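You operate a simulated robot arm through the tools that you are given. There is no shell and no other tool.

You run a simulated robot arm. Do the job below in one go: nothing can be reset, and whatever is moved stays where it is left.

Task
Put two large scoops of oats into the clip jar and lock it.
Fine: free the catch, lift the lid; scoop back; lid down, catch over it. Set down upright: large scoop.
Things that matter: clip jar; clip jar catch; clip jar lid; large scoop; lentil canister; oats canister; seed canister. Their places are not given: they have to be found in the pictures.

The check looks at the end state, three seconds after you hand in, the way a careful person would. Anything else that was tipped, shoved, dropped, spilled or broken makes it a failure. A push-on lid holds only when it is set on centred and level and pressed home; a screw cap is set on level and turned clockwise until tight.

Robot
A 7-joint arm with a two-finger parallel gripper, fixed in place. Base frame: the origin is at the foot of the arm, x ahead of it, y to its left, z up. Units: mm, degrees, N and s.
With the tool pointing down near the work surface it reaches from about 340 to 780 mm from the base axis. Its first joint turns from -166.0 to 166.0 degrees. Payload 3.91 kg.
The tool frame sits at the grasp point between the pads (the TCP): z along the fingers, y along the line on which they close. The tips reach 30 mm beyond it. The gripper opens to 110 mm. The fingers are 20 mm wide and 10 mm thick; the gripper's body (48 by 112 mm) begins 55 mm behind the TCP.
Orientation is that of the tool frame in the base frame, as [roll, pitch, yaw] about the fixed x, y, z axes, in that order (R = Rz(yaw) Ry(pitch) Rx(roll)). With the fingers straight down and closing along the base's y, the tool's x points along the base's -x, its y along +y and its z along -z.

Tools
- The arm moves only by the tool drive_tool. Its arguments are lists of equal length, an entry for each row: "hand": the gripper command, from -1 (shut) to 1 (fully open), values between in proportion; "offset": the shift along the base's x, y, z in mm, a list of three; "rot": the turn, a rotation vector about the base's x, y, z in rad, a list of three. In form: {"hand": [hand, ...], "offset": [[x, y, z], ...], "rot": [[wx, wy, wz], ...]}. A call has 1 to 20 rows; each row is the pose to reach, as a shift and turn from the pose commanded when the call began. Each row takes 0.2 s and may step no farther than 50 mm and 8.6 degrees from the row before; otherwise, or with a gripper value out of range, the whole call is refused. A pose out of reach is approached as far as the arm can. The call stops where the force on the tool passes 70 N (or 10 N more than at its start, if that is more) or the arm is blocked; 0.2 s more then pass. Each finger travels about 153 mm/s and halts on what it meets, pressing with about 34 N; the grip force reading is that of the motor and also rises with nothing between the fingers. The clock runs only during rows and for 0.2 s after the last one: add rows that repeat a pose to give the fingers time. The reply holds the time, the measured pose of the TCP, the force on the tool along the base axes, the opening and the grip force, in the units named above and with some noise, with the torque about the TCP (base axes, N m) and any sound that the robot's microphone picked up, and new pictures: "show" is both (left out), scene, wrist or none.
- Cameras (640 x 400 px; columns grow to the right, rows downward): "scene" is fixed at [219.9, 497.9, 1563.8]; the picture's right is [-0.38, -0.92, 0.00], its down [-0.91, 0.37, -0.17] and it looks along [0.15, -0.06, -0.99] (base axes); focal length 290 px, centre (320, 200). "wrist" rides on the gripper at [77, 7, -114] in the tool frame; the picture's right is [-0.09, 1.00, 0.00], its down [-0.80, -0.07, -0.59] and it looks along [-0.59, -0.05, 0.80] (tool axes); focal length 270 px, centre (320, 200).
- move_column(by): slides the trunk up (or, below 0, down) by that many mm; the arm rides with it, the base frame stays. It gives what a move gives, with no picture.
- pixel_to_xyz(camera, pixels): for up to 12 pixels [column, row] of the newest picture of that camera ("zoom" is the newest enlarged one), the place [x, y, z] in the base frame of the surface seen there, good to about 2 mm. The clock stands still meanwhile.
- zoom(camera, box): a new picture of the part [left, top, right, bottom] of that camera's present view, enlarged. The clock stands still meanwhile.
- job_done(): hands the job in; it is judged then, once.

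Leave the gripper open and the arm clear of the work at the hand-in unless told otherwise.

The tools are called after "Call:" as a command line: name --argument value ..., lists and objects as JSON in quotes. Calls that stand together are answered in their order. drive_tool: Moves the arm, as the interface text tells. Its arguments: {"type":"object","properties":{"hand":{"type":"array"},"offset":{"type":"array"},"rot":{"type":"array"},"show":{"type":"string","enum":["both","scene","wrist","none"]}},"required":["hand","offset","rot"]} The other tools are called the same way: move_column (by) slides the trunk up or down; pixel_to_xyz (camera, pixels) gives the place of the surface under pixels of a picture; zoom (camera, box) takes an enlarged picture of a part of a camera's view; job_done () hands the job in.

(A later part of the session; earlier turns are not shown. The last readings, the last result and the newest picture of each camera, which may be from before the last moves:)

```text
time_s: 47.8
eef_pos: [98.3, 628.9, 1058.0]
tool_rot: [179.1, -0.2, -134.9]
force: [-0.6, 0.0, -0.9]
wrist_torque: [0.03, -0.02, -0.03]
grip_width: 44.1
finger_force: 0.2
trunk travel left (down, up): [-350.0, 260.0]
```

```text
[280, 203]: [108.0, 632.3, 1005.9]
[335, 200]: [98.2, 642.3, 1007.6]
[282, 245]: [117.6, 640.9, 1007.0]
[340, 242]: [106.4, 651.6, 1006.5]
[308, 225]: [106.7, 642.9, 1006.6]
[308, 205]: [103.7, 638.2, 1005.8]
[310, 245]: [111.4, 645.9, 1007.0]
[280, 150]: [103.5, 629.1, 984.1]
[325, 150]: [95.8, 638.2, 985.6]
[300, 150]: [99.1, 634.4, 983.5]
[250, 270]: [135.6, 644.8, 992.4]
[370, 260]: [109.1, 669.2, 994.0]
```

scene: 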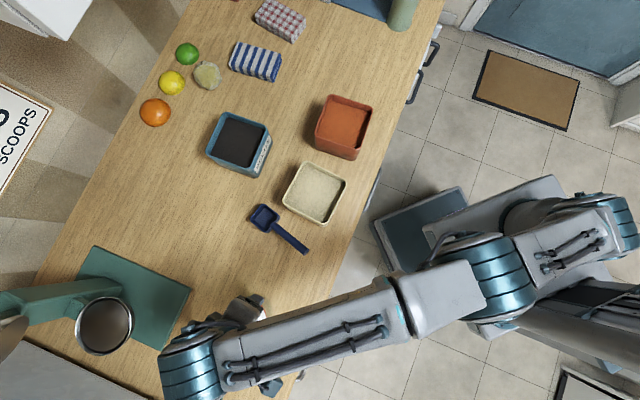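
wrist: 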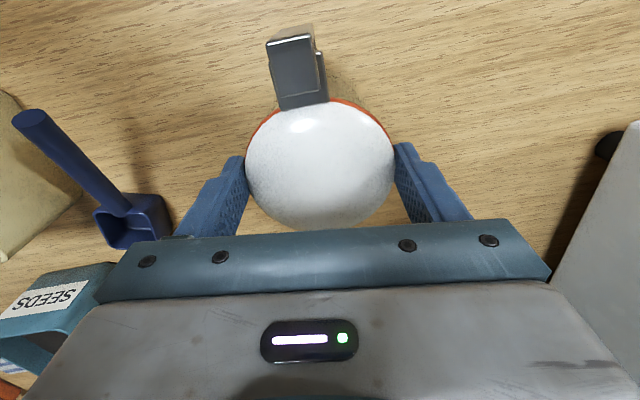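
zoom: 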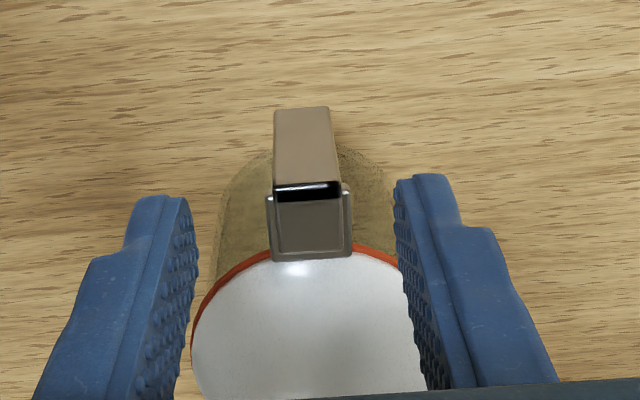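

The clip centre line is now precise. I'll shift (-2,+2) mm, descend to z≈1012, and close to a near-touch width first.

Call:
drive_tool --hand '[-0.2, -0.2, -0.2, -0.2, -0.4, -0.55, -0.64, -0.64]' --offset '[[-1, 1, -12], [-2, 2, -24], [-2, 2, -36], [-2, 2, -46], [-2, 2, -46], [-2, 2, -46], [-2, 2, -46], [-2, 2, -46]]' --rot '[[0, 0, 0], [0, 0, 0], [0, 0, 0], [0, 0, 0], [0, 0, 0], [0, 0, 0], [0, 0, 0], [0, 0, 0]]'

Call:
zoom --camera "wrist" --box '[260, 110, 380, 240]'

```text
time_s: 49.6
eef_pos: [96.6, 631.4, 1013.1]
tool_rot: [179.1, -0.1, -135.0]
force: [-0.3, -0.5, 0.4]
wrist_torque: [0.03, -0.01, 0.0]
grip_width: 19.8
finger_force: 0.1
trunk travel left (down, up): [-350.0, 260.0]
```

scene: 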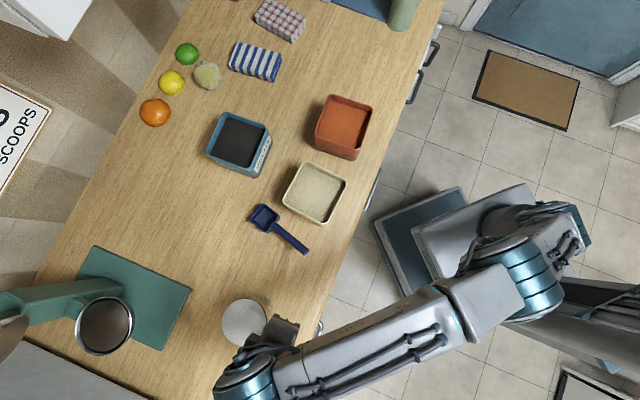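
wrist: 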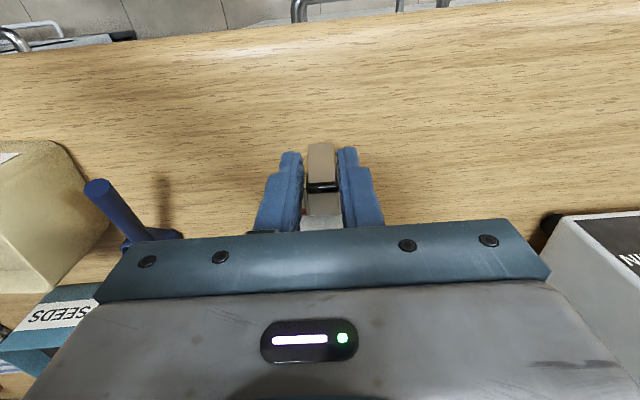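

```text
3.08 times, centred on (320, 175) of wrist
```

zoom: 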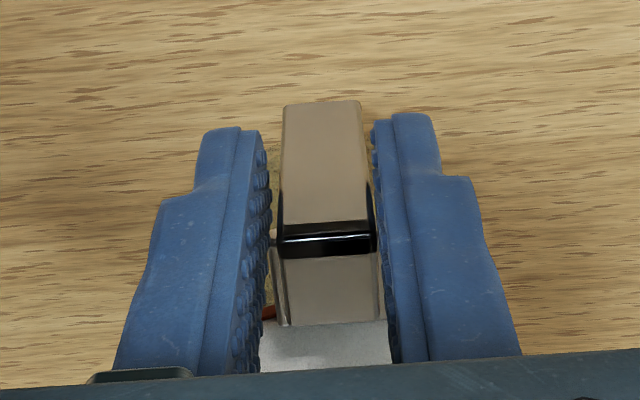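

Width 19.8 mm with no contact, and the clip is centred. I'll squeeze and swing to about 16° on the refined arc, watching force.

Call:
drive_tool --hand '[-0.7, -0.75, -0.8, -0.8, -0.8, -0.8, -0.8, -0.8, -0.8, -0.8]' --offset '[[0, 0, 0], [0, 0, 0], [0, 0, 0], [0, 0, 0], [-1.5, -1.5, -1], [-2.9, -2.9, -2.2], [-5.7, -5.7, -4.6], [-8.4, -8.4, -7.3], [-10.9, -10.9, -10.3], [-10.9, -10.9, -10.3]]' --rot '[[0, 0, 0], [0, 0, 0], [0, 0, 0], [0, 0, 0], [0.025, -0.025, 0], [0.049, -0.049, 0], [0.099, -0.099, 0], [0.148, -0.148, 0], [0.197, -0.197, 0], [0.197, -0.197, 0]]'

Call:
zoom --camera "scene" --box '[200, 280, 310, 360]'

```text
time_s: 51.8
eef_pos: [85.7, 619.7, 1002.5]
tool_rot: [179.1, 15.9, -134.9]
force: [-1.1, -1.2, 0.0]
wrist_torque: [-0.14, -0.08, -0.05]
grip_width: 17.3
finger_force: 33.5
trunk travel left (down, up): [-350.0, 260.0]
```

scene: 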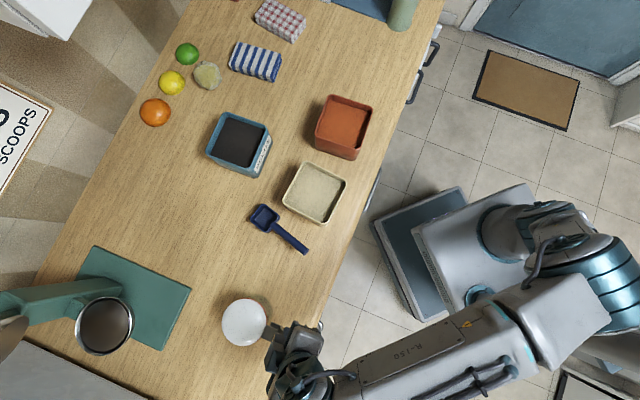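
wrist: 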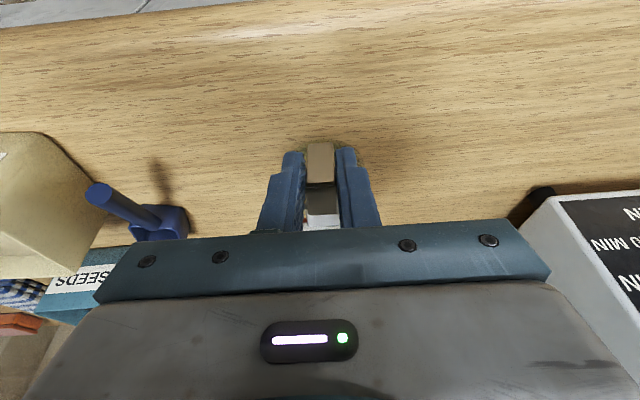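

```text
5.00 times, centred on (255, 320) of scene
```

zoom: 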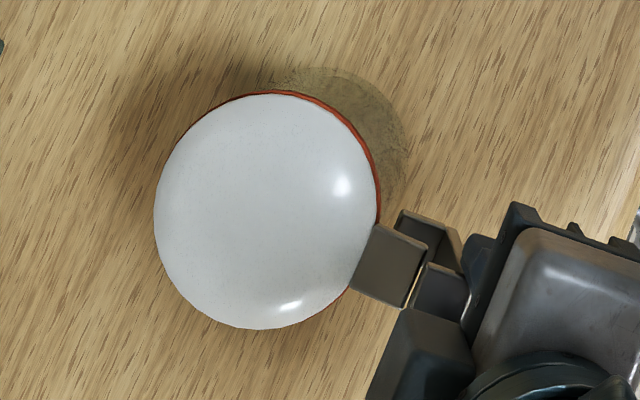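

Forces are small (~1–2 N) and the jar is steady. I'll continue the swing to about 40°.

Call:
drive_tool --hand '[-0.8, -0.8, -0.8, -0.8, -0.8, -0.8, -0.8]' --offset '[[-2.3, -2.3, -3.2], [-4.6, -4.6, -6.7], [-6.6, -6.6, -10.3], [-8.5, -8.5, -14.2], [-10.1, -10.1, -18.2], [-11.6, -11.6, -22.4], [-11.6, -11.6, -22.4]]' --rot '[[0.049, -0.049, 0], [0.099, -0.099, 0], [0.148, -0.148, 0], [0.197, -0.197, 0], [0.247, -0.247, 0], [0.296, -0.296, 0], [0.296, -0.296, 0]]'

Call:
zoom --camera "scene" --box '[200, 280, 310, 360]'

```text
time_s: 53.4
eef_pos: [74.4, 609.3, 980.0]
tool_rot: [179.0, 40.0, -134.9]
force: [-1.2, -1.1, -0.1]
wrist_torque: [-0.16, -0.06, -0.07]
grip_width: 17.2
finger_force: 33.8
trunk travel left (down, up): [-350.0, 260.0]
```

scene: 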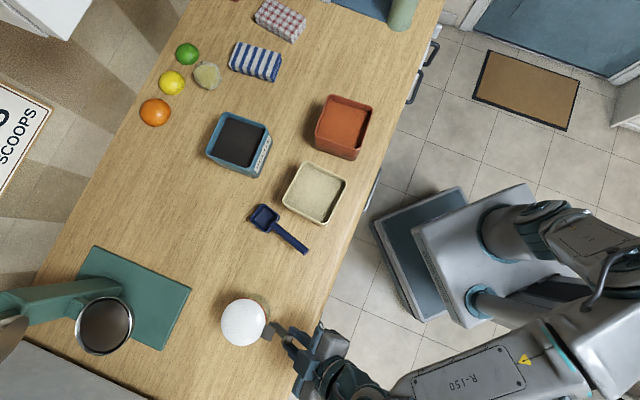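
wrist: 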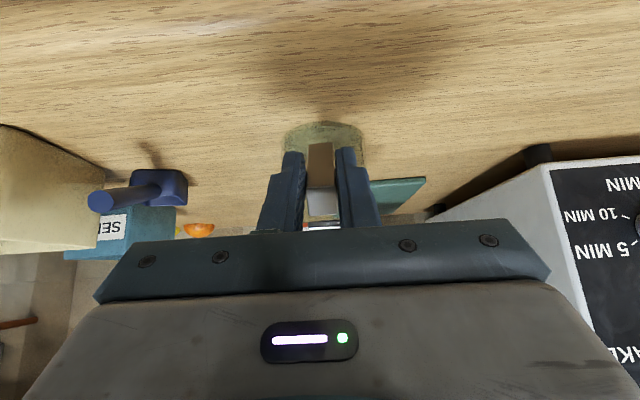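

```text
5.00 times, centred on (255, 320) of scene
```

zoom: 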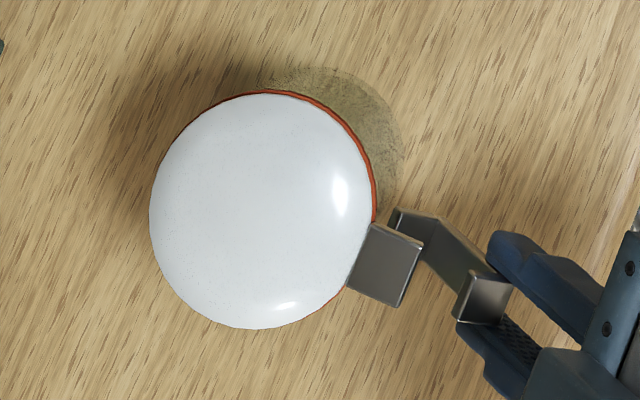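

The clip swings freely at 40° and the jar has shifted only about 2 mm. I'll use a slightly lower hinge for the rest and continue to about 64°.

Call:
drive_tool --hand '[-0.8, -0.8, -0.8, -0.8, -0.8, -0.8, -0.8]' --offset '[[-1.5, -1.5, -4.4], [-2.7, -2.7, -9], [-3.7, -3.7, -13.7], [-4.5, -4.5, -18.5], [-5.1, -5.1, -23.3], [-5.4, -5.4, -28.2], [-5.4, -5.4, -28.2]]' --rot '[[0.049, -0.049, 0], [0.099, -0.099, 0], [0.148, -0.148, 0], [0.197, -0.197, 0], [0.247, -0.247, 0], [0.296, -0.296, 0], [0.296, -0.296, 0]]'

Call:
zoom --camera "scene" --box '[200, 280, 310, 360]'

```text
time_s: 55.0
eef_pos: [68.7, 601.9, 952.4]
tool_rot: [179.3, 63.9, -134.8]
force: [0.4, 0.9, 0.8]
wrist_torque: [-0.07, -0.07, -0.03]
grip_width: 17.5
finger_force: 34.2
trunk travel left (down, up): [-350.0, 260.0]
```

scene: 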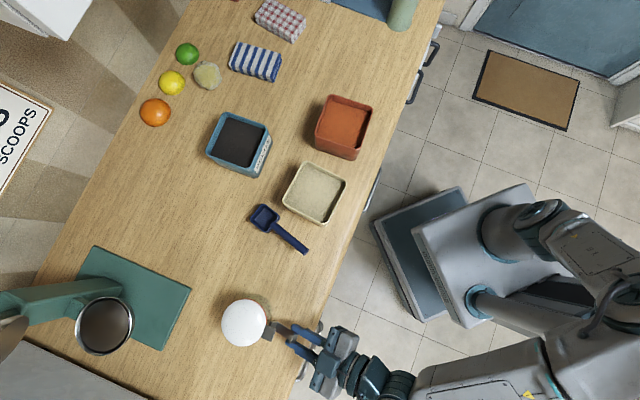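
wrist: 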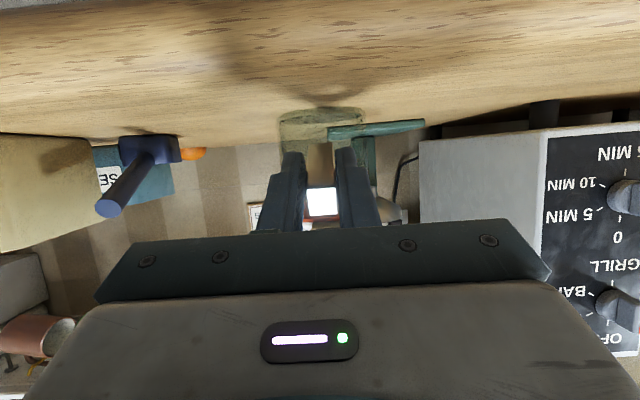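

```text
5.00 times, centred on (255, 320) of scene
```

zoom: 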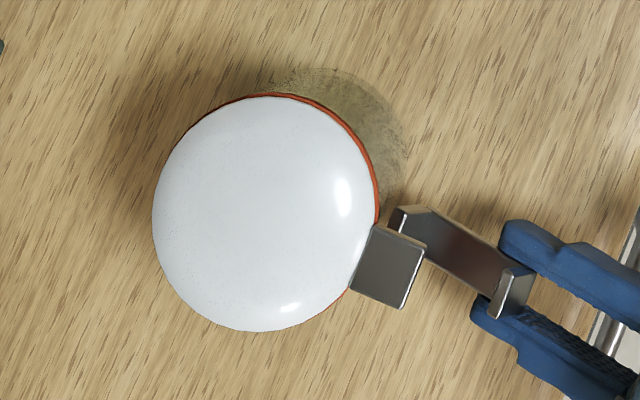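

Now 64° open, tracking well. I'll go a further 16° to about 80°.

Call:
drive_tool --hand '[-0.8, -0.8, -0.8, -0.8, -0.8]' --offset '[[0, 0, -4.9], [0.1, 0.1, -9.8], [0.6, 0.6, -14.7], [1.2, 1.2, -19.5], [1.2, 1.2, -19.5]]' --rot '[[0.049, -0.049, 0], [0.099, -0.099, 0], [0.148, -0.148, 0], [0.197, -0.197, 0], [0.197, -0.197, 0]]'

Call:
zoom --camera "scene" --box '[200, 280, 310, 360]'

```text
time_s: 56.2
eef_pos: [70.7, 604.6, 930.9]
tool_rot: [179.5, 79.8, -134.7]
force: [-0.1, -0.3, -4.8]
wrist_torque: [-0.29, 0.3, -0.02]
grip_width: 17.4
finger_force: 33.4
trunk travel left (down, up): [-350.0, 260.0]
```

scene: 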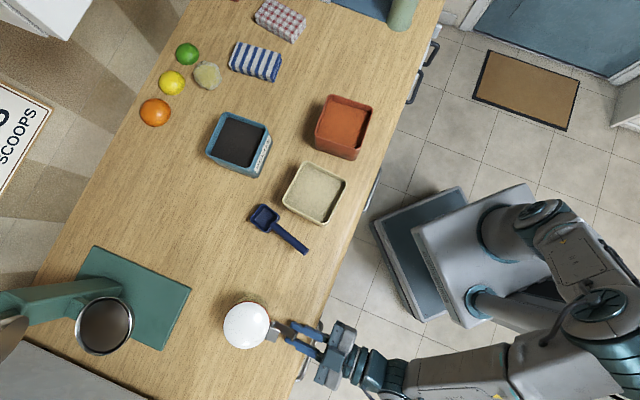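
wrist: 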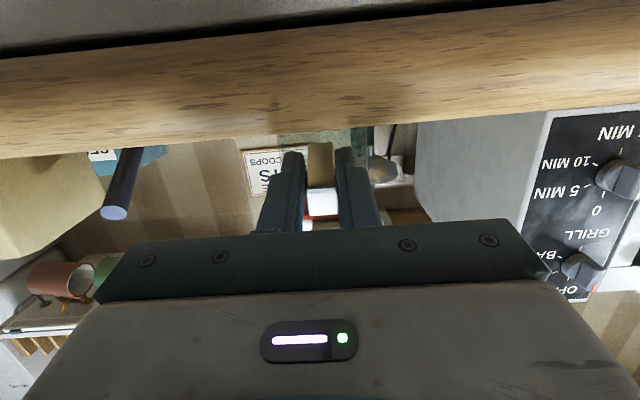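

```text
5.00 times, centred on (255, 320) of scene
```

zoom: 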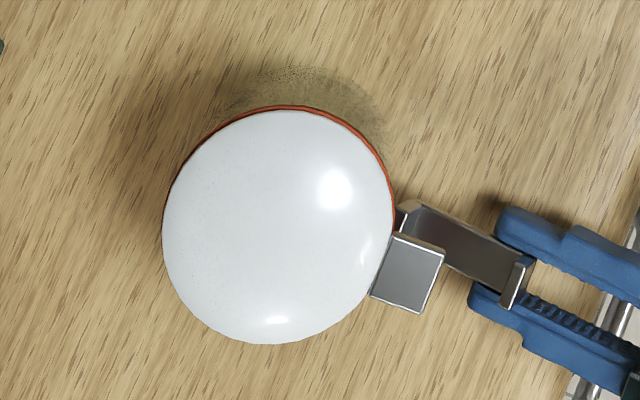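

The last step began to lever the jar (the lid image shifted and the force is -4.8 N), so the hinge stop is near 70°. I'll back off about 10° so the jar sits flat again.

Call:
drive_tool --hand '[-0.8, -0.8, -0.8, -0.8]' --offset '[[-0.3, -0.3, 4], [-0.8, -0.8, 8], [-1.2, -1.2, 12.1], [-1.2, -1.2, 12.1]]' --rot '[[-0.041, 0.041, 0], [-0.082, 0.082, 0], [-0.123, 0.123, 0], [-0.123, 0.123, 0]]'

Call:
zoom --camera "scene" --box '[200, 280, 310, 360]'

Call:
pixel_to_xyz --camera "zoom" --pixels '[[170, 215], [270, 110], [265, 325], [370, 200], [265, 215], [390, 280], [350, 270], [200, 150], [340, 150], [200, 290]]'

```text
time_s: 57.2
eef_pos: [69.1, 602.5, 944.6]
tool_rot: [179.3, 69.9, -134.9]
force: [1.0, 0.0, -1.6]
wrist_torque: [-0.17, 0.02, -0.06]
grip_width: 17.6
finger_force: 34.2
trunk travel left (down, up): [-350.0, 260.0]
```

scene: 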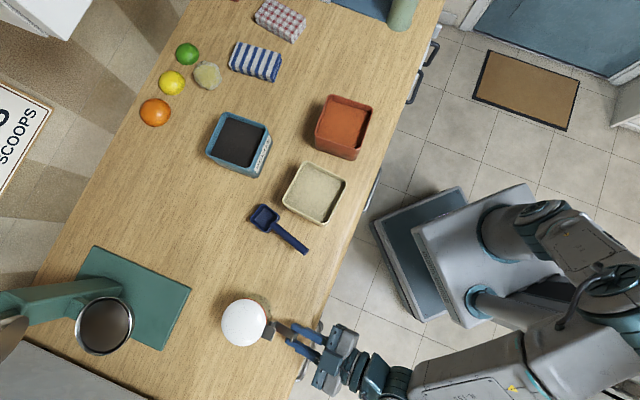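
wrist: 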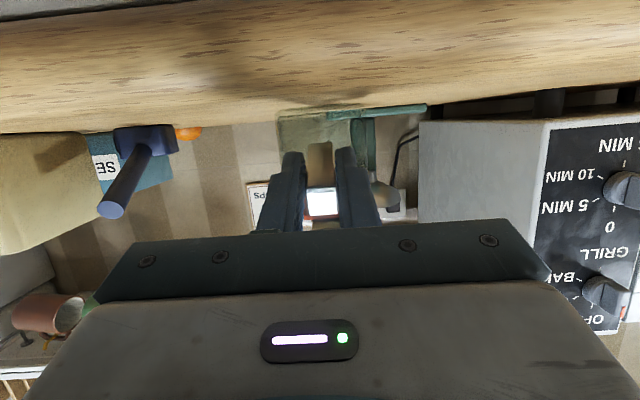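

```text
5.00 times, centred on (255, 320) of scene
```

zoom: 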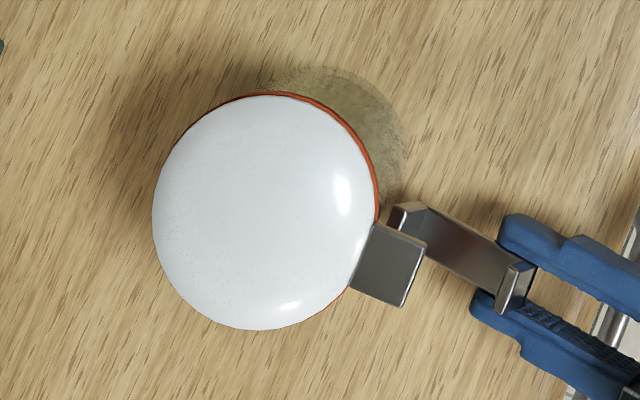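

```text
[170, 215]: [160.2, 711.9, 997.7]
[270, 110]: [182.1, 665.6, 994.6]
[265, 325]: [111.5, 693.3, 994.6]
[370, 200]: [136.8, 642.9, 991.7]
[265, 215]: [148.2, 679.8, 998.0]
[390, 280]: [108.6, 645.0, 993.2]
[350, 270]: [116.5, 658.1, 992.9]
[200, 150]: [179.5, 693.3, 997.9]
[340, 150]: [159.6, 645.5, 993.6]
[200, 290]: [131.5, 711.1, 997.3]
```

Still a trace of lever (far edge about 3 mm high). I'll back off 5° more, then open the fingers in place and see whether the catch stays open.

Call:
drive_tool --hand '[-0.8, -0.8, -0.8]' --offset '[[0, 0, 3], [0, 0, 6], [0, 0, 6]]' --rot '[[-0.031, 0.031, 0], [-0.062, 0.062, 0], [-0.062, 0.062, 0]]' --show "none"

Call:
drive_tool --hand '[-0.72, -0.65, -0.55, -0.45, -0.45]' --offset '[[0, 0, 0], [0, 0, 0], [0, 0, 0], [0, 0, 0], [0, 0, 0]]' --rot '[[0, 0, 0], [0, 0, 0], [0, 0, 0], [0, 0, 0], [0, 0, 0]]'

Call:
zoom --camera "scene" --box '[200, 280, 310, 360]'

```text
time_s: 58.0
eef_pos: [69.7, 602.9, 950.6]
tool_rot: [179.2, 64.8, -135.0]
force: [0.2, -1.6, -0.7]
wrist_torque: [-0.09, -0.11, -0.1]
grip_width: 17.9
finger_force: 34.2
trunk travel left (down, up): [-350.0, 260.0]
```

```text
time_s: 59.2
eef_pos: [68.7, 602.4, 950.4]
tool_rot: [179.3, 64.8, -134.8]
force: [0.4, 1.0, -0.5]
wrist_torque: [-0.02, 0.01, 0.0]
grip_width: 30.2
finger_force: 0.0
trunk travel left (down, up): [-350.0, 260.0]
```

scene: 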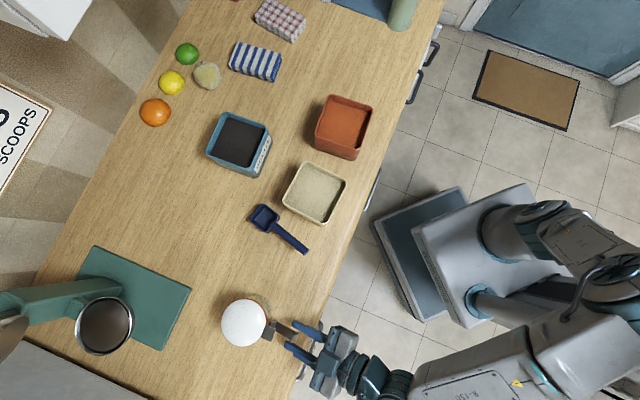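
wrist: 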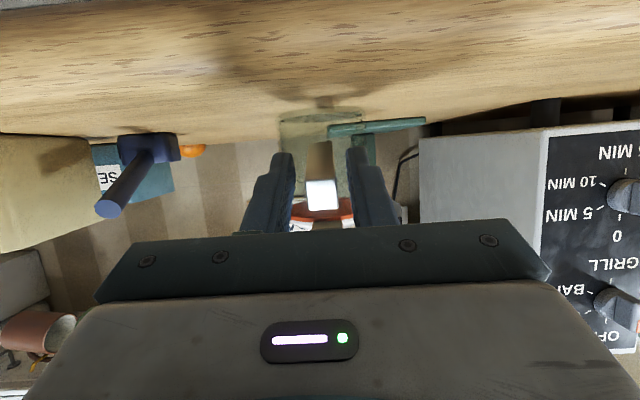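

```text
5.00 times, centred on (255, 320) of scene
```

zoom: 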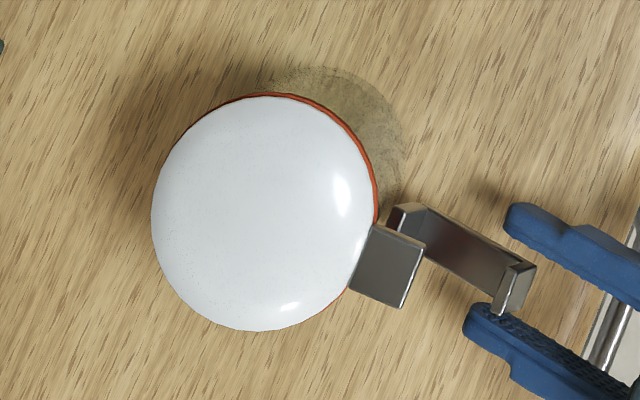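

The catch stays open. I'll record its open position, then back out along the tool axis.

Call:
pixel_to_xyz --camera "zoom" --pixels '[[405, 212], [435, 235], [470, 255], [500, 270], [515, 290], [525, 270], [505, 310], [395, 265], [370, 290], [400, 240]]'

Call:
drive_tool --hand '[-0.4, -0.4, -0.4, -0.4, -0.4, -0.4, -0.4, -0.4, -0.4, -0.4, -0.4, -0.4, -0.4, -0.4]' --offset '[[-7, -7, 5], [-16, -16, 10], [-28, -28, 18], [-40, -40, 28], [-45, -45, 50], [-45, -45, 75], [-45, -45, 100], [-45, -45, 125], [-45, -45, 150], [-45, -45, 165], [-40, -40, 165], [-35, -35, 165], [-30, -30, 165], [-30, -30, 165]]' --rot '[[0, 0, 0], [0, 0, 0], [0, 0, 0], [0, 0, 0], [-0.08, 0.08, 0], [-0.16, 0.16, 0], [-0.24, 0.24, 0], [-0.33, 0.33, 0], [-0.42, 0.42, 0], [-0.51, 0.51, 0], [-0.6, 0.6, 0], [-0.7, 0.7, 0], [-0.8, 0.8, 0], [-0.8, 0.8, 0]]'

```text
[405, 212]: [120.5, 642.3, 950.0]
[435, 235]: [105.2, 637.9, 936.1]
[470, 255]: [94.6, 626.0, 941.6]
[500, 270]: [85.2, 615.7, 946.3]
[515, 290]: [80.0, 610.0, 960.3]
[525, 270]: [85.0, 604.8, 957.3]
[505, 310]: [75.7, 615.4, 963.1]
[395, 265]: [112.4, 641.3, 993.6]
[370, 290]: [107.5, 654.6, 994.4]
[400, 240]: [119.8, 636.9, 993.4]
```

```text
time_s: 62.2
eef_pos: [38.5, 572.0, 1115.5]
tool_rot: [179.0, -0.1, -134.9]
force: [0.9, -0.4, 0.6]
wrist_torque: [-0.01, 0.03, 0.01]
grip_width: 32.9
finger_force: 0.0
trunk travel left (down, up): [-350.0, 260.0]
```

scene: 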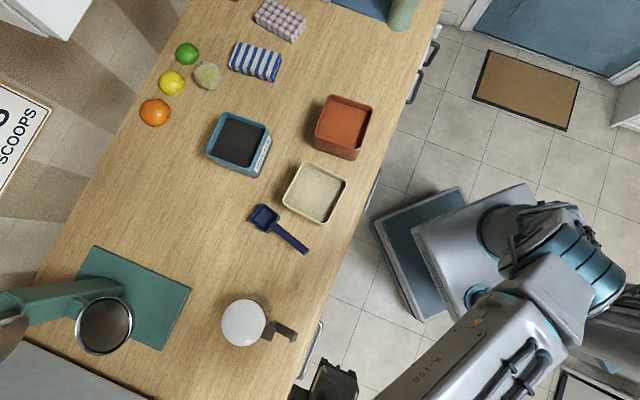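
wrist: 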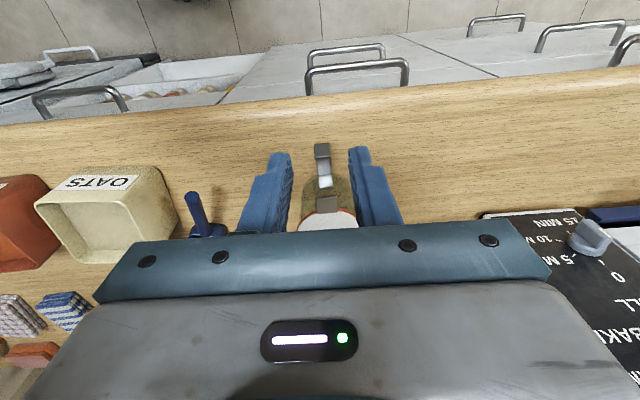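

The catch is out of the way. Next is the lid: I'll raise the trunk 100 mm for vertical reach, then hover above the lid with the fingers open.

Call:
move_column --by 100

Call:
drive_tool --hand '[0, 0.4, 0.8, 1, 1, 1, 1]' --offset '[[20, 20, -25], [40, 40, -50], [60, 60, -80], [80, 80, -110], [95, 95, -135], [105, 105, -150], [105, 105, -150]]' --rot '[[0, 0, 0], [0, 0, 0], [0, 0, 0], [0, 0, 0], [0, 0, 0], [0, 0, 0], [0, 0, 0]]'

Call:
zoom --camera "wrist" --box '[230, 10, 420, 210]'

```text
time_s: 63.5
eef_pos: [39.3, 572.1, 1214.5]
tool_rot: [179.1, -0.1, -134.9]
force: [-0.6, 0.5, -0.6]
wrist_torque: [-0.01, -0.02, 0.0]
grip_width: 32.9
finger_force: 0.0
trunk travel left (down, up): [-450.0, 160.0]
```

```text
time_s: 65.1
eef_pos: [142.5, 676.2, 1065.1]
tool_rot: [179.1, 0.0, -135.0]
force: [0.3, -1.1, 1.0]
wrist_torque: [-0.01, 0.01, 0.0]
grip_width: 110.1
finger_force: 0.0
trunk travel left (down, up): [-450.0, 160.0]
```

scene: 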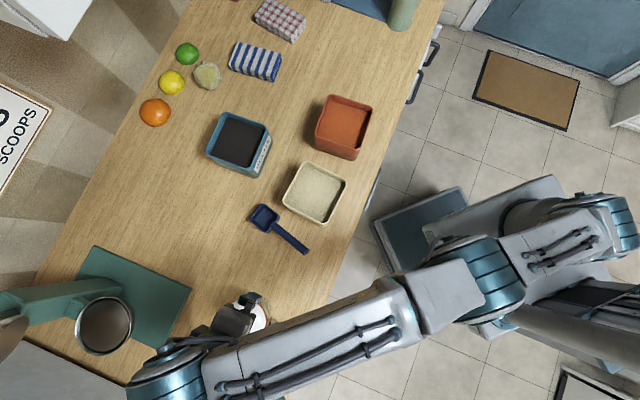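
wrist: 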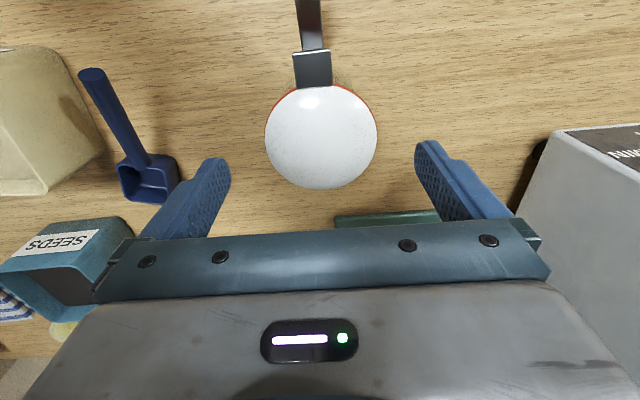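

```text
2.00 times, centred on (325, 110) of wrist
```

zoom: 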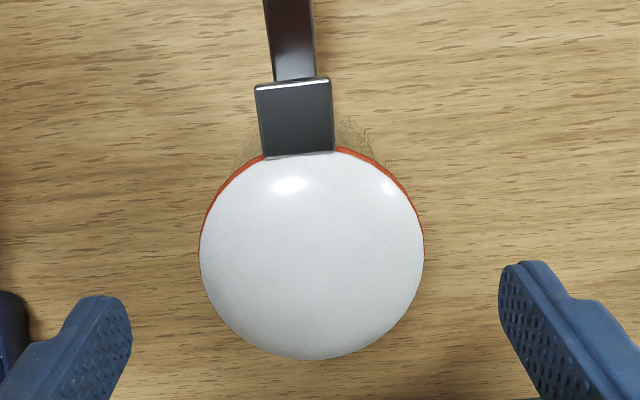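

Call:
pixel_to_xyz --camera "zoom" --pixels '[[205, 250], [419, 250], [310, 354], [228, 185], [397, 185], [238, 325], [385, 325], [310, 255], [262, 120], [328, 120], [295, 90], [350, 155]]'

Call:
pixel_to_xyz --camera "wrist" --pixels '[[420, 120], [460, 120], [420, 60], [480, 60], [400, 30], [500, 120]]'

```text
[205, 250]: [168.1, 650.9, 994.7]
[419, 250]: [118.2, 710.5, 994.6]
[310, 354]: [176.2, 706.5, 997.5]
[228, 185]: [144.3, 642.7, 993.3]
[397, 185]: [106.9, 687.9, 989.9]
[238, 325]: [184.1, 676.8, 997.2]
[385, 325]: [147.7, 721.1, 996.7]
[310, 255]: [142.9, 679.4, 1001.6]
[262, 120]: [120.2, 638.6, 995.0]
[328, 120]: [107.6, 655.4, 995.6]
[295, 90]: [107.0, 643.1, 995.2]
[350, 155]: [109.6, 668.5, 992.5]
```

```text
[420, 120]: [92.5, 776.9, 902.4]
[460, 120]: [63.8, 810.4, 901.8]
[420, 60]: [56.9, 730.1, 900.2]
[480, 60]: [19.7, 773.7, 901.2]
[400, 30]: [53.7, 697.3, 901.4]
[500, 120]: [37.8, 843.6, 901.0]
```

The lid centre is (146.3,682). I'll align and lower to z≈1012, tips just below the lid rim.

Call:
drive_tool --hand '[1, 1, 1, 1, 1]' --offset '[[2.8, 5.3, -14], [2.8, 5.3, -28], [2.8, 5.3, -42], [2.8, 5.3, -53], [2.8, 5.3, -53]]' --rot '[[0, 0, 0], [0, 0, 0], [0, 0, 0], [0, 0, 0], [0, 0, 0]]' --show "wrist"

Call:
zoom --camera "wrist" --box '[180, 60, 480, 240]'

```text
time_s: 66.3
eef_pos: [145.7, 682.1, 1012.1]
tool_rot: [179.1, 0.0, -134.9]
force: [0.0, 0.2, 0.4]
wrist_torque: [0.02, 0.01, -0.02]
grip_width: 110.0
finger_force: 0.0
trunk travel left (down, up): [-450.0, 160.0]
```

wrist: 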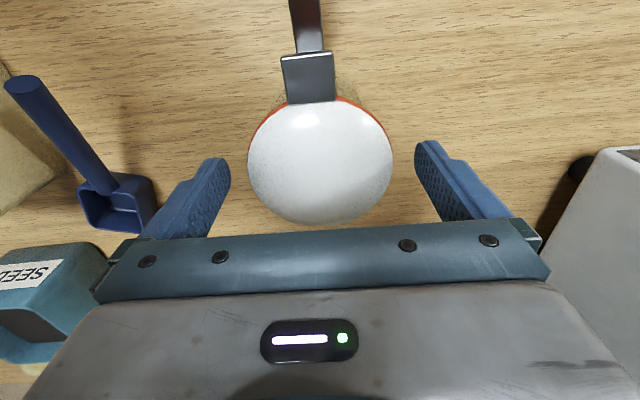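

```text
2.13 times, centred on (330, 150) of wrist
```

zoom: 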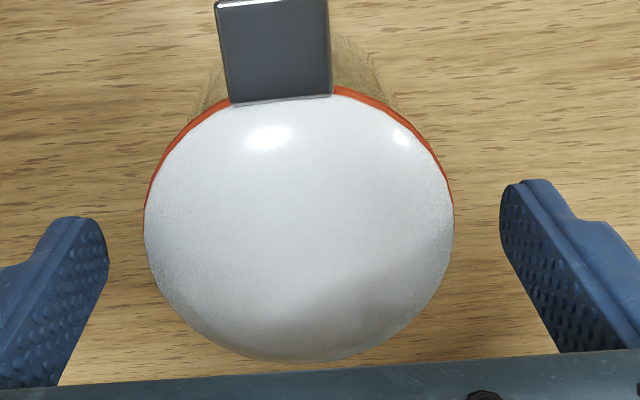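

Centred. I'll close onto the lid rim.

Call:
drive_tool --hand '[0.8, 0.6, 0.54, 0.5, 0.46, 0.42, 0.38]' --offset '[[0, 0, 0], [0, 0, 0], [0, 0, 0], [0, 0, 0], [0, 0, 0], [0, 0, 0], [0, 0, 0]]' --rot '[[0, 0, 0], [0, 0, 0], [0, 0, 0], [0, 0, 0], [0, 0, 0], [0, 0, 0], [0, 0, 0]]' --show "none"

Call:
drive_tool --hand '[0.38, 0.38, 0.38, 0.38, 0.38]' --offset '[[0, 0, 2], [0, 0, 5], [0, 0, 9], [0, 0, 14], [0, 0, 14]]' --rot '[[0, 0, 0], [0, 0, 0], [0, 0, 0], [0, 0, 0], [0, 0, 0]]'

Call:
zoom --camera "wrist" --box '[180, 60, 480, 240]'

```text
time_s: 67.9
eef_pos: [147.1, 681.9, 1012.0]
tool_rot: [179.0, 0.0, -134.9]
force: [0.3, -0.3, 0.5]
wrist_torque: [0.09, 0.0, -0.01]
grip_width: 82.1
finger_force: 33.3
trunk travel left (down, up): [-450.0, 160.0]
```

```text
time_s: 69.1
eef_pos: [145.8, 683.7, 1025.8]
tool_rot: [179.1, -0.1, -134.9]
force: [0.8, 0.8, -1.9]
wrist_torque: [0.0, 0.03, 0.02]
grip_width: 82.4
finger_force: 34.2
trunk travel left (down, up): [-450.0, 160.0]
```

scene: 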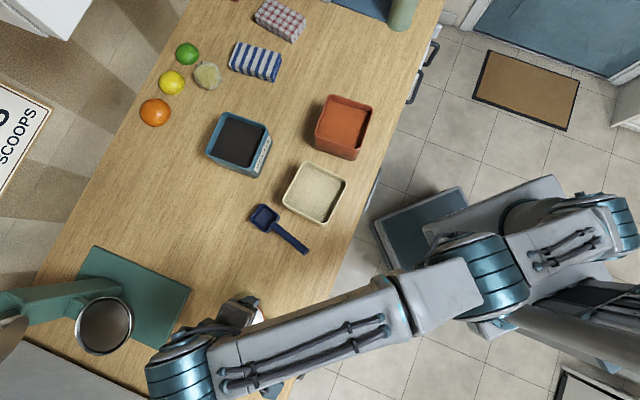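
wrist: 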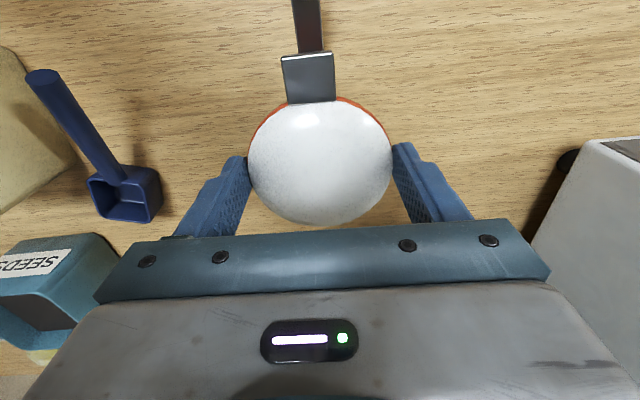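

```text
2.13 times, centred on (330, 150) of wrist
```

zoom: 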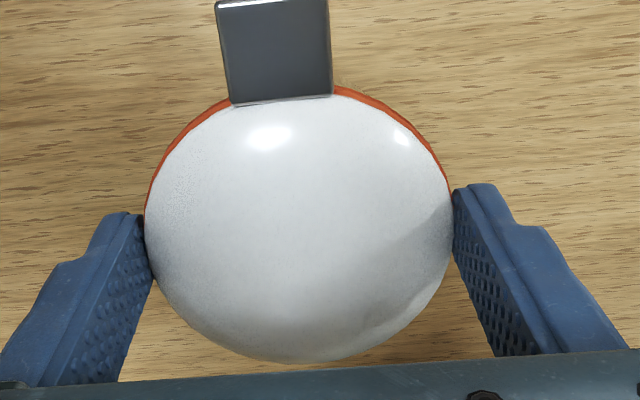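

A weight of about 1.9 N is being carried. I'll raise higher and check that only the lid came up.

Call:
drive_tool --hand '[0.38, 0.38, 0.38, 0.38, 0.38]' --offset '[[0, 0, 10], [0, 0, 22], [0, 0, 36], [0, 0, 50], [0, 0, 50]]' --rot '[[0, 0, 0], [0, 0, 0], [0, 0, 0], [0, 0, 0], [0, 0, 0]]'

Call:
zoom --camera "scene" --box '[200, 270, 310, 360]'

Call:
zoom --camera "wrist" --box '[180, 0, 480, 240]'

```text
time_s: 70.3
eef_pos: [145.6, 678.0, 1076.0]
tool_rot: [179.1, 0.0, -134.9]
force: [0.3, -0.2, -3.1]
wrist_torque: [-0.12, 0.08, 0.02]
grip_width: 82.3
finger_force: 33.7
out of reach, approached as far as the arm can: row 4, 5
trunk travel left (down, up): [-450.0, 160.0]
```

scene: 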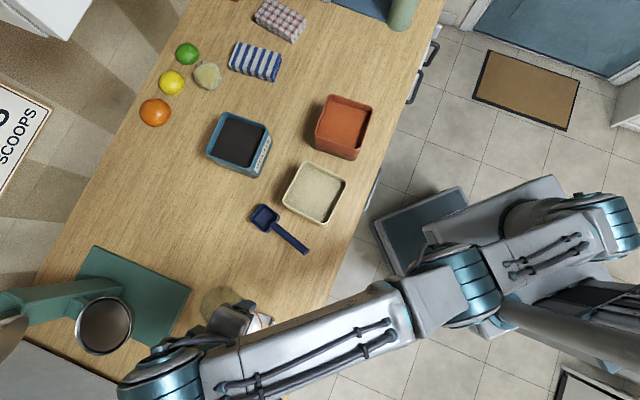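
wrist: 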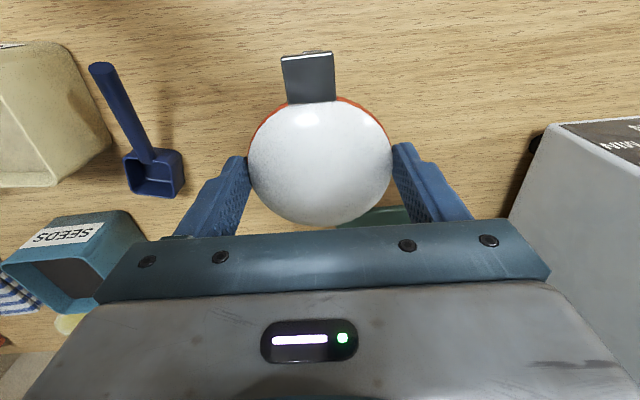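

```text
4.44 times, centred on (255, 315) of scene
```

zoom: 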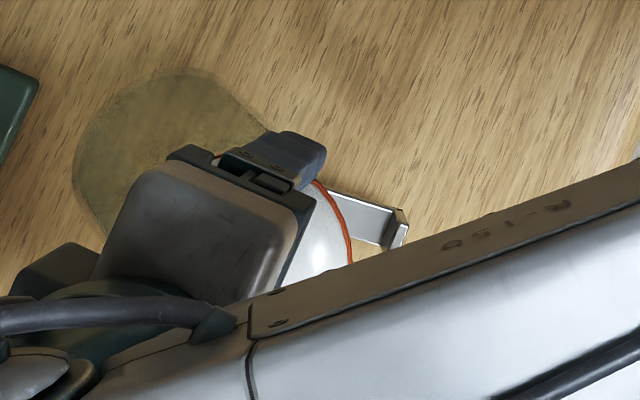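

```text
1.67 times, centred on (330, 120) of wrist
```

zoom: 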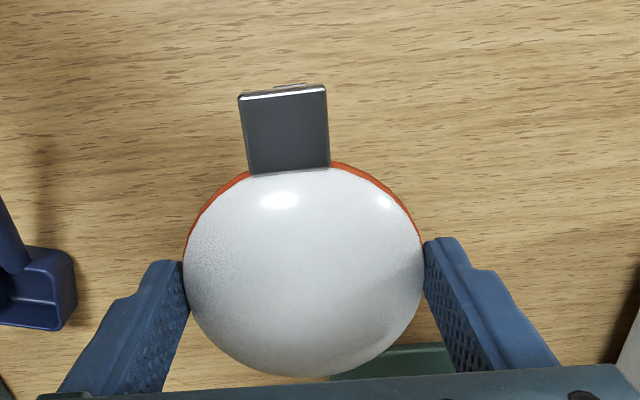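

Something's off: in the scene zoom the glass jar has swung away under the lid, so the lid seems to be hinged at the back and I've lifted the jar with it. I'll measure before moving.

Call:
zoom --camera "scene" --box '[195, 275, 295, 345]'

Call:
pixel_to_xyz --camera "zoom" --pixels '[[420, 205], [480, 250], [500, 270], [440, 225], [510, 260], [400, 230], [380, 200], [150, 120], [200, 90], [250, 100], [380, 280], [330, 170]]'

```text
5.71 times, centred on (245, 310) of scene
```

zoom: 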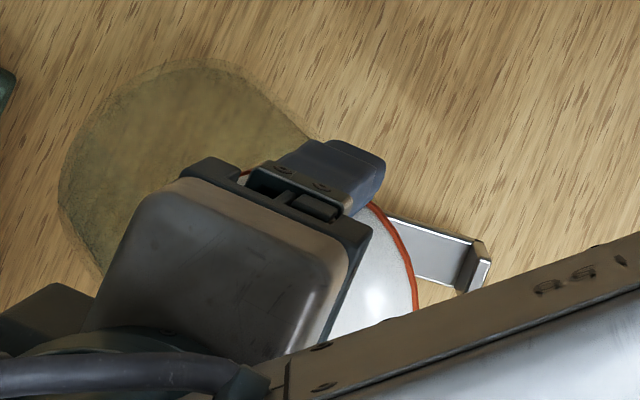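

```text
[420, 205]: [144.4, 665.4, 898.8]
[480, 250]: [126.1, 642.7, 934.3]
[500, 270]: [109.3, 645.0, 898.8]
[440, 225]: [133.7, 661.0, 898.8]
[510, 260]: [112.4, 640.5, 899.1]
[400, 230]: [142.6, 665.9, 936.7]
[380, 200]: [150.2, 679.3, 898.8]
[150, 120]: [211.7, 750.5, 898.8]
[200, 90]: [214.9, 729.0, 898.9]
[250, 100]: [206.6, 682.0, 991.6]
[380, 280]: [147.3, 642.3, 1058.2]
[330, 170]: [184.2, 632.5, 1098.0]
```

Confirmed: the hook is now at (126,643,934), so the jar is hanging about 44° from a hinge at the back of the lid. I need to set it down in control. First I'll move slowly 60 mm back toward the robot. Then I can touch its near-bottom edge down and push forward and down, so it rolls back upright.

Call:
drive_tool --hand '[0.36, 0.36, 0.36, 0.36, 0.36, 0.36, 0.36, 0.36, 0.36, 0.36, 0.36, 0.36, 0.36]' --offset '[[-2, -2, 0], [-5, -5, -1], [-9, -9, -2], [-13, -13, -3], [-17, -17, -4], [-21, -21, -5], [-25, -25, -6], [-29, -29, -7], [-33, -33, -8], [-37, -37, -9], [-40, -40, -10], [-42, -42, -10], [-42, -42, -10]]' --rot '[[0, 0, 0], [0, 0, 0], [0, 0, 0], [0, 0, 0], [0, 0, 0], [0, 0, 0], [0, 0, 0], [0, 0, 0], [0, 0, 0], [0, 0, 0], [0, 0, 0], [0, 0, 0], [0, 0, 0]]'

Call:
zoom --camera "scene" --box '[195, 275, 305, 355]'

```text
time_s: 73.1
eef_pos: [104.0, 637.0, 1065.3]
tool_rot: [179.1, 0.0, -134.9]
force: [0.3, -0.6, -3.7]
wrist_torque: [-0.13, 0.1, -0.03]
grip_width: 82.2
finger_force: 34.3
trunk travel left (down, up): [-450.0, 160.0]
```

scene: 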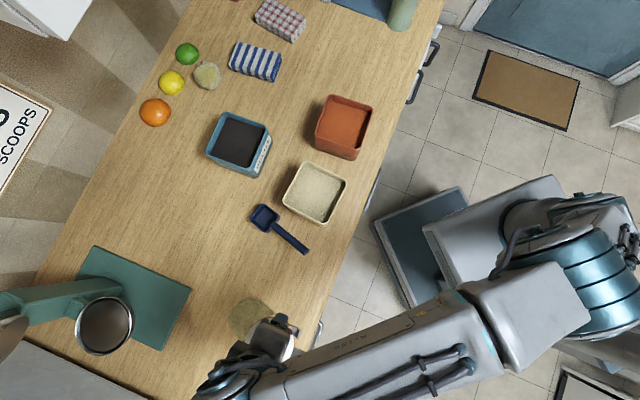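
wrist: 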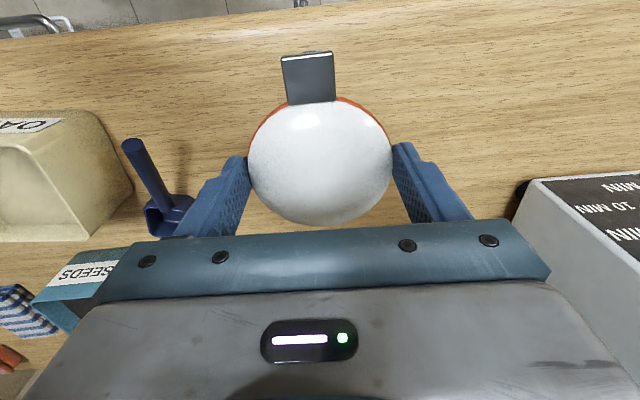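

```text
5.00 times, centred on (250, 315) of scene
```

zoom: 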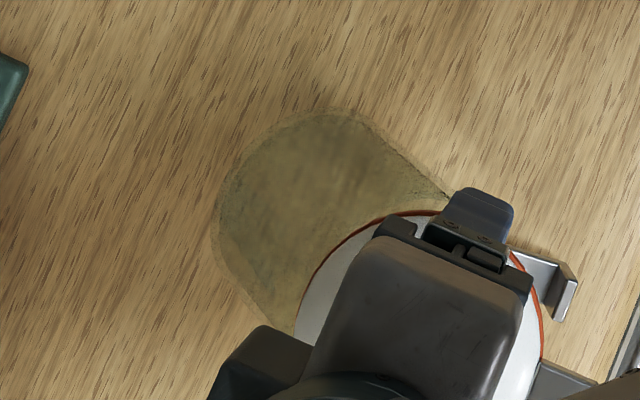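

The jar hangs steadily (-3.7 N). I'll lower about 18 mm, then creep forward and down to touch its lower near edge with slight forward drag.

Call:
drive_tool --hand '[0.36, 0.36, 0.36, 0.36, 0.36, 0.36, 0.36, 0.36, 0.36, 0.36, 0.36]' --offset '[[0, 0, -5], [0, 0, -10], [0, 0, -15], [1.4, 1.4, -18], [3.5, 3.5, -20], [6.4, 6.4, -22], [9.2, 9.2, -23.5], [12, 12, -24.5], [14.8, 14.8, -25], [17.7, 17.7, -25.5], [17.7, 17.7, -25.5]]' --rot '[[0, 0, 0], [0, 0, 0], [0, 0, 0], [0, 0, 0], [0, 0, 0], [0, 0, 0], [0, 0, 0], [0, 0, 0], [0, 0, 0], [0, 0, 0], [0, 0, 0]]'

Call:
zoom --camera "scene" --box '[195, 275, 305, 355]'

Call:
zoom --camera "wrist" --box '[180, 10, 480, 240]'

```text
time_s: 75.5
eef_pos: [120.4, 655.1, 1039.1]
tool_rot: [179.2, 0.0, -134.9]
force: [-0.1, 1.1, 3.4]
wrist_torque: [0.29, 0.02, 0.01]
grip_width: 82.3
finger_force: 34.6
trunk travel left (down, up): [-450.0, 160.0]
```

scene: 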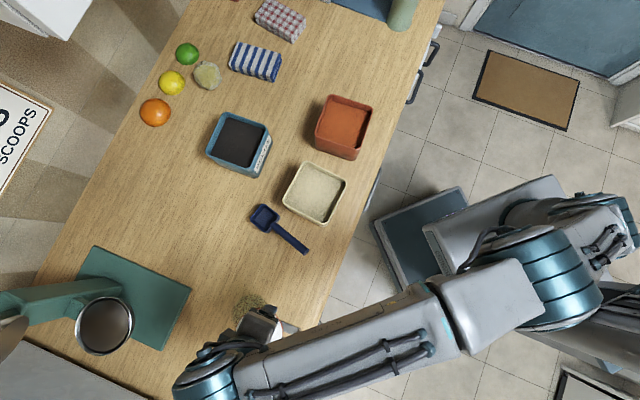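
wrist: 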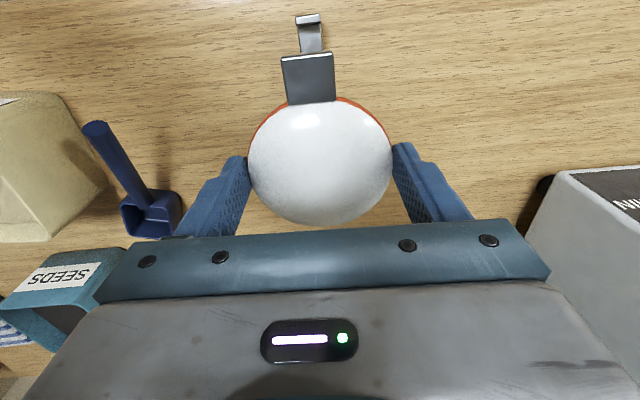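

```text
5.00 times, centred on (250, 315) of scene
```

zoom: 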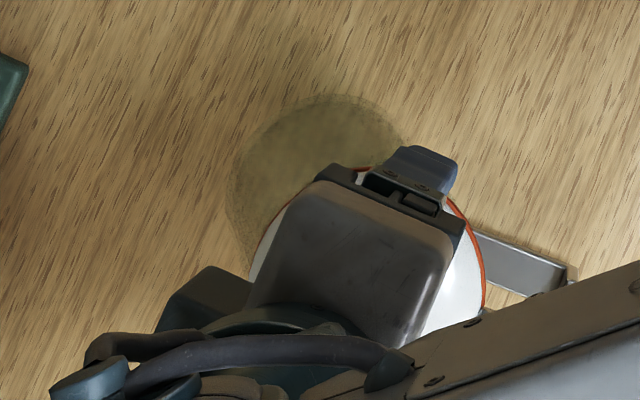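

```text
1.74 times, centred on (330, 125) of wrist
```

zoom: 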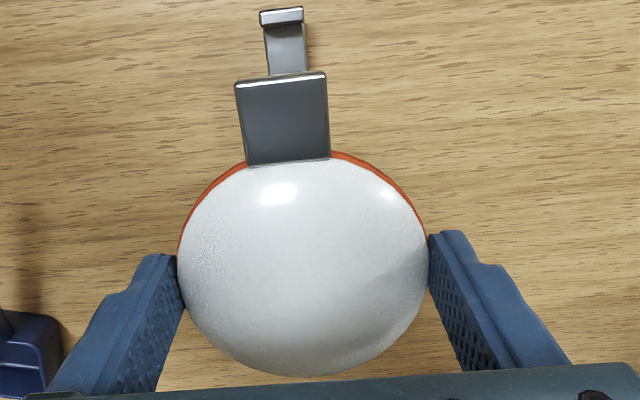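

Contact made (+3.4 N), and the catch is now visible past the tab, so the jar is rolling upright. I'll check the catch position.

Call:
pixel_to_xyz --camera "wrist" --pixels '[[308, 20], [308, 30], [308, 45], [303, 18], [314, 17], [308, 60]]'

```text
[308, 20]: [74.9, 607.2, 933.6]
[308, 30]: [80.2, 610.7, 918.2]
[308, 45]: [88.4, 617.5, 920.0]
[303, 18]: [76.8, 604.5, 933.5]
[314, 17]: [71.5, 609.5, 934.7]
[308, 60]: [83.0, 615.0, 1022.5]
```

The jar still has about 26° to go. I'll continue along the arc (forward ~47 mm, down ~26 mm) so it settles upright.

Call:
drive_tool --hand '[0.36, 0.36, 0.36, 0.36, 0.36, 0.36, 0.36, 0.36, 0.36, 0.36, 0.36, 0.36]' --offset '[[3.2, 3.2, -1.5], [6.4, 6.4, -3.2], [9.8, 9.8, -5.2], [13.2, 13.2, -7.4], [16.5, 16.5, -9.8], [19.7, 19.7, -12.4], [22.9, 22.9, -15.2], [26, 26, -18.2], [28.4, 28.4, -21], [30.7, 30.7, -23.4], [33.2, 33.2, -26], [33.2, 33.2, -26]]' --rot '[[0, 0, 0], [0, 0, 0], [0, 0, 0], [0, 0, 0], [0, 0, 0], [0, 0, 0], [0, 0, 0], [0, 0, 0], [0, 0, 0], [0, 0, 0], [0, 0, 0], [0, 0, 0]]'

Call:
zoom --camera "wrist" --box '[180, 0, 480, 240]'

Call:
pixel_to_xyz --camera "wrist" --pixels '[[308, 5], [308, 15], [308, 25], [308, 35], [308, 45], [308, 60]]'

```text
time_s: 78.1
eef_pos: [154.4, 687.8, 1013.1]
tool_rot: [179.2, 0.0, -134.8]
force: [-0.1, -0.7, -2.8]
wrist_torque: [-0.06, 0.07, -0.01]
grip_width: 82.5
finger_force: 34.1
trunk travel left (down, up): [-450.0, 160.0]
```

scene: 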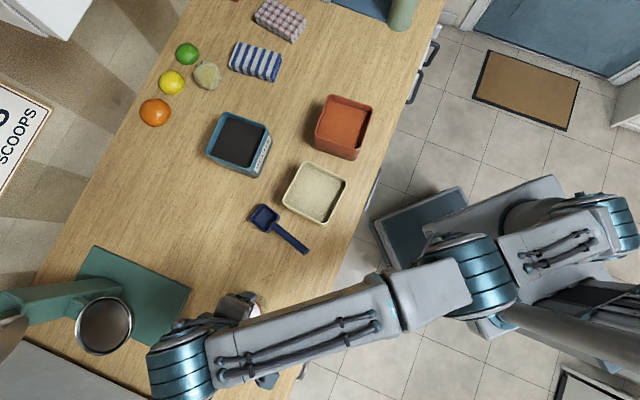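
wrist: 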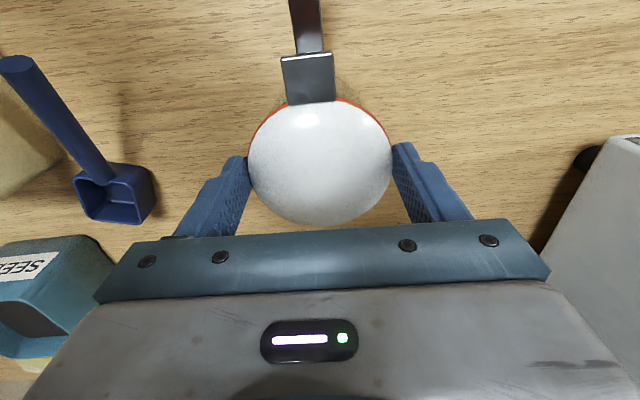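

```text
1.67 times, centred on (330, 120) of wrist
```

zoom: 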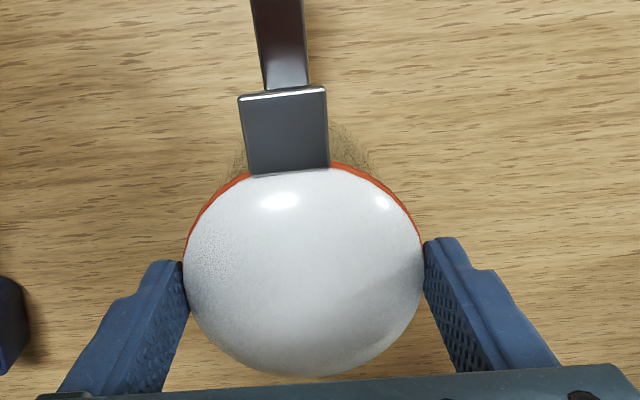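

```text
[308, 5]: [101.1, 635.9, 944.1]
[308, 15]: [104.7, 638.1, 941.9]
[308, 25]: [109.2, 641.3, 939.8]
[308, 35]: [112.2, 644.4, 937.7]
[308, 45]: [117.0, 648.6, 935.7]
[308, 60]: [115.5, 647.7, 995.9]
```

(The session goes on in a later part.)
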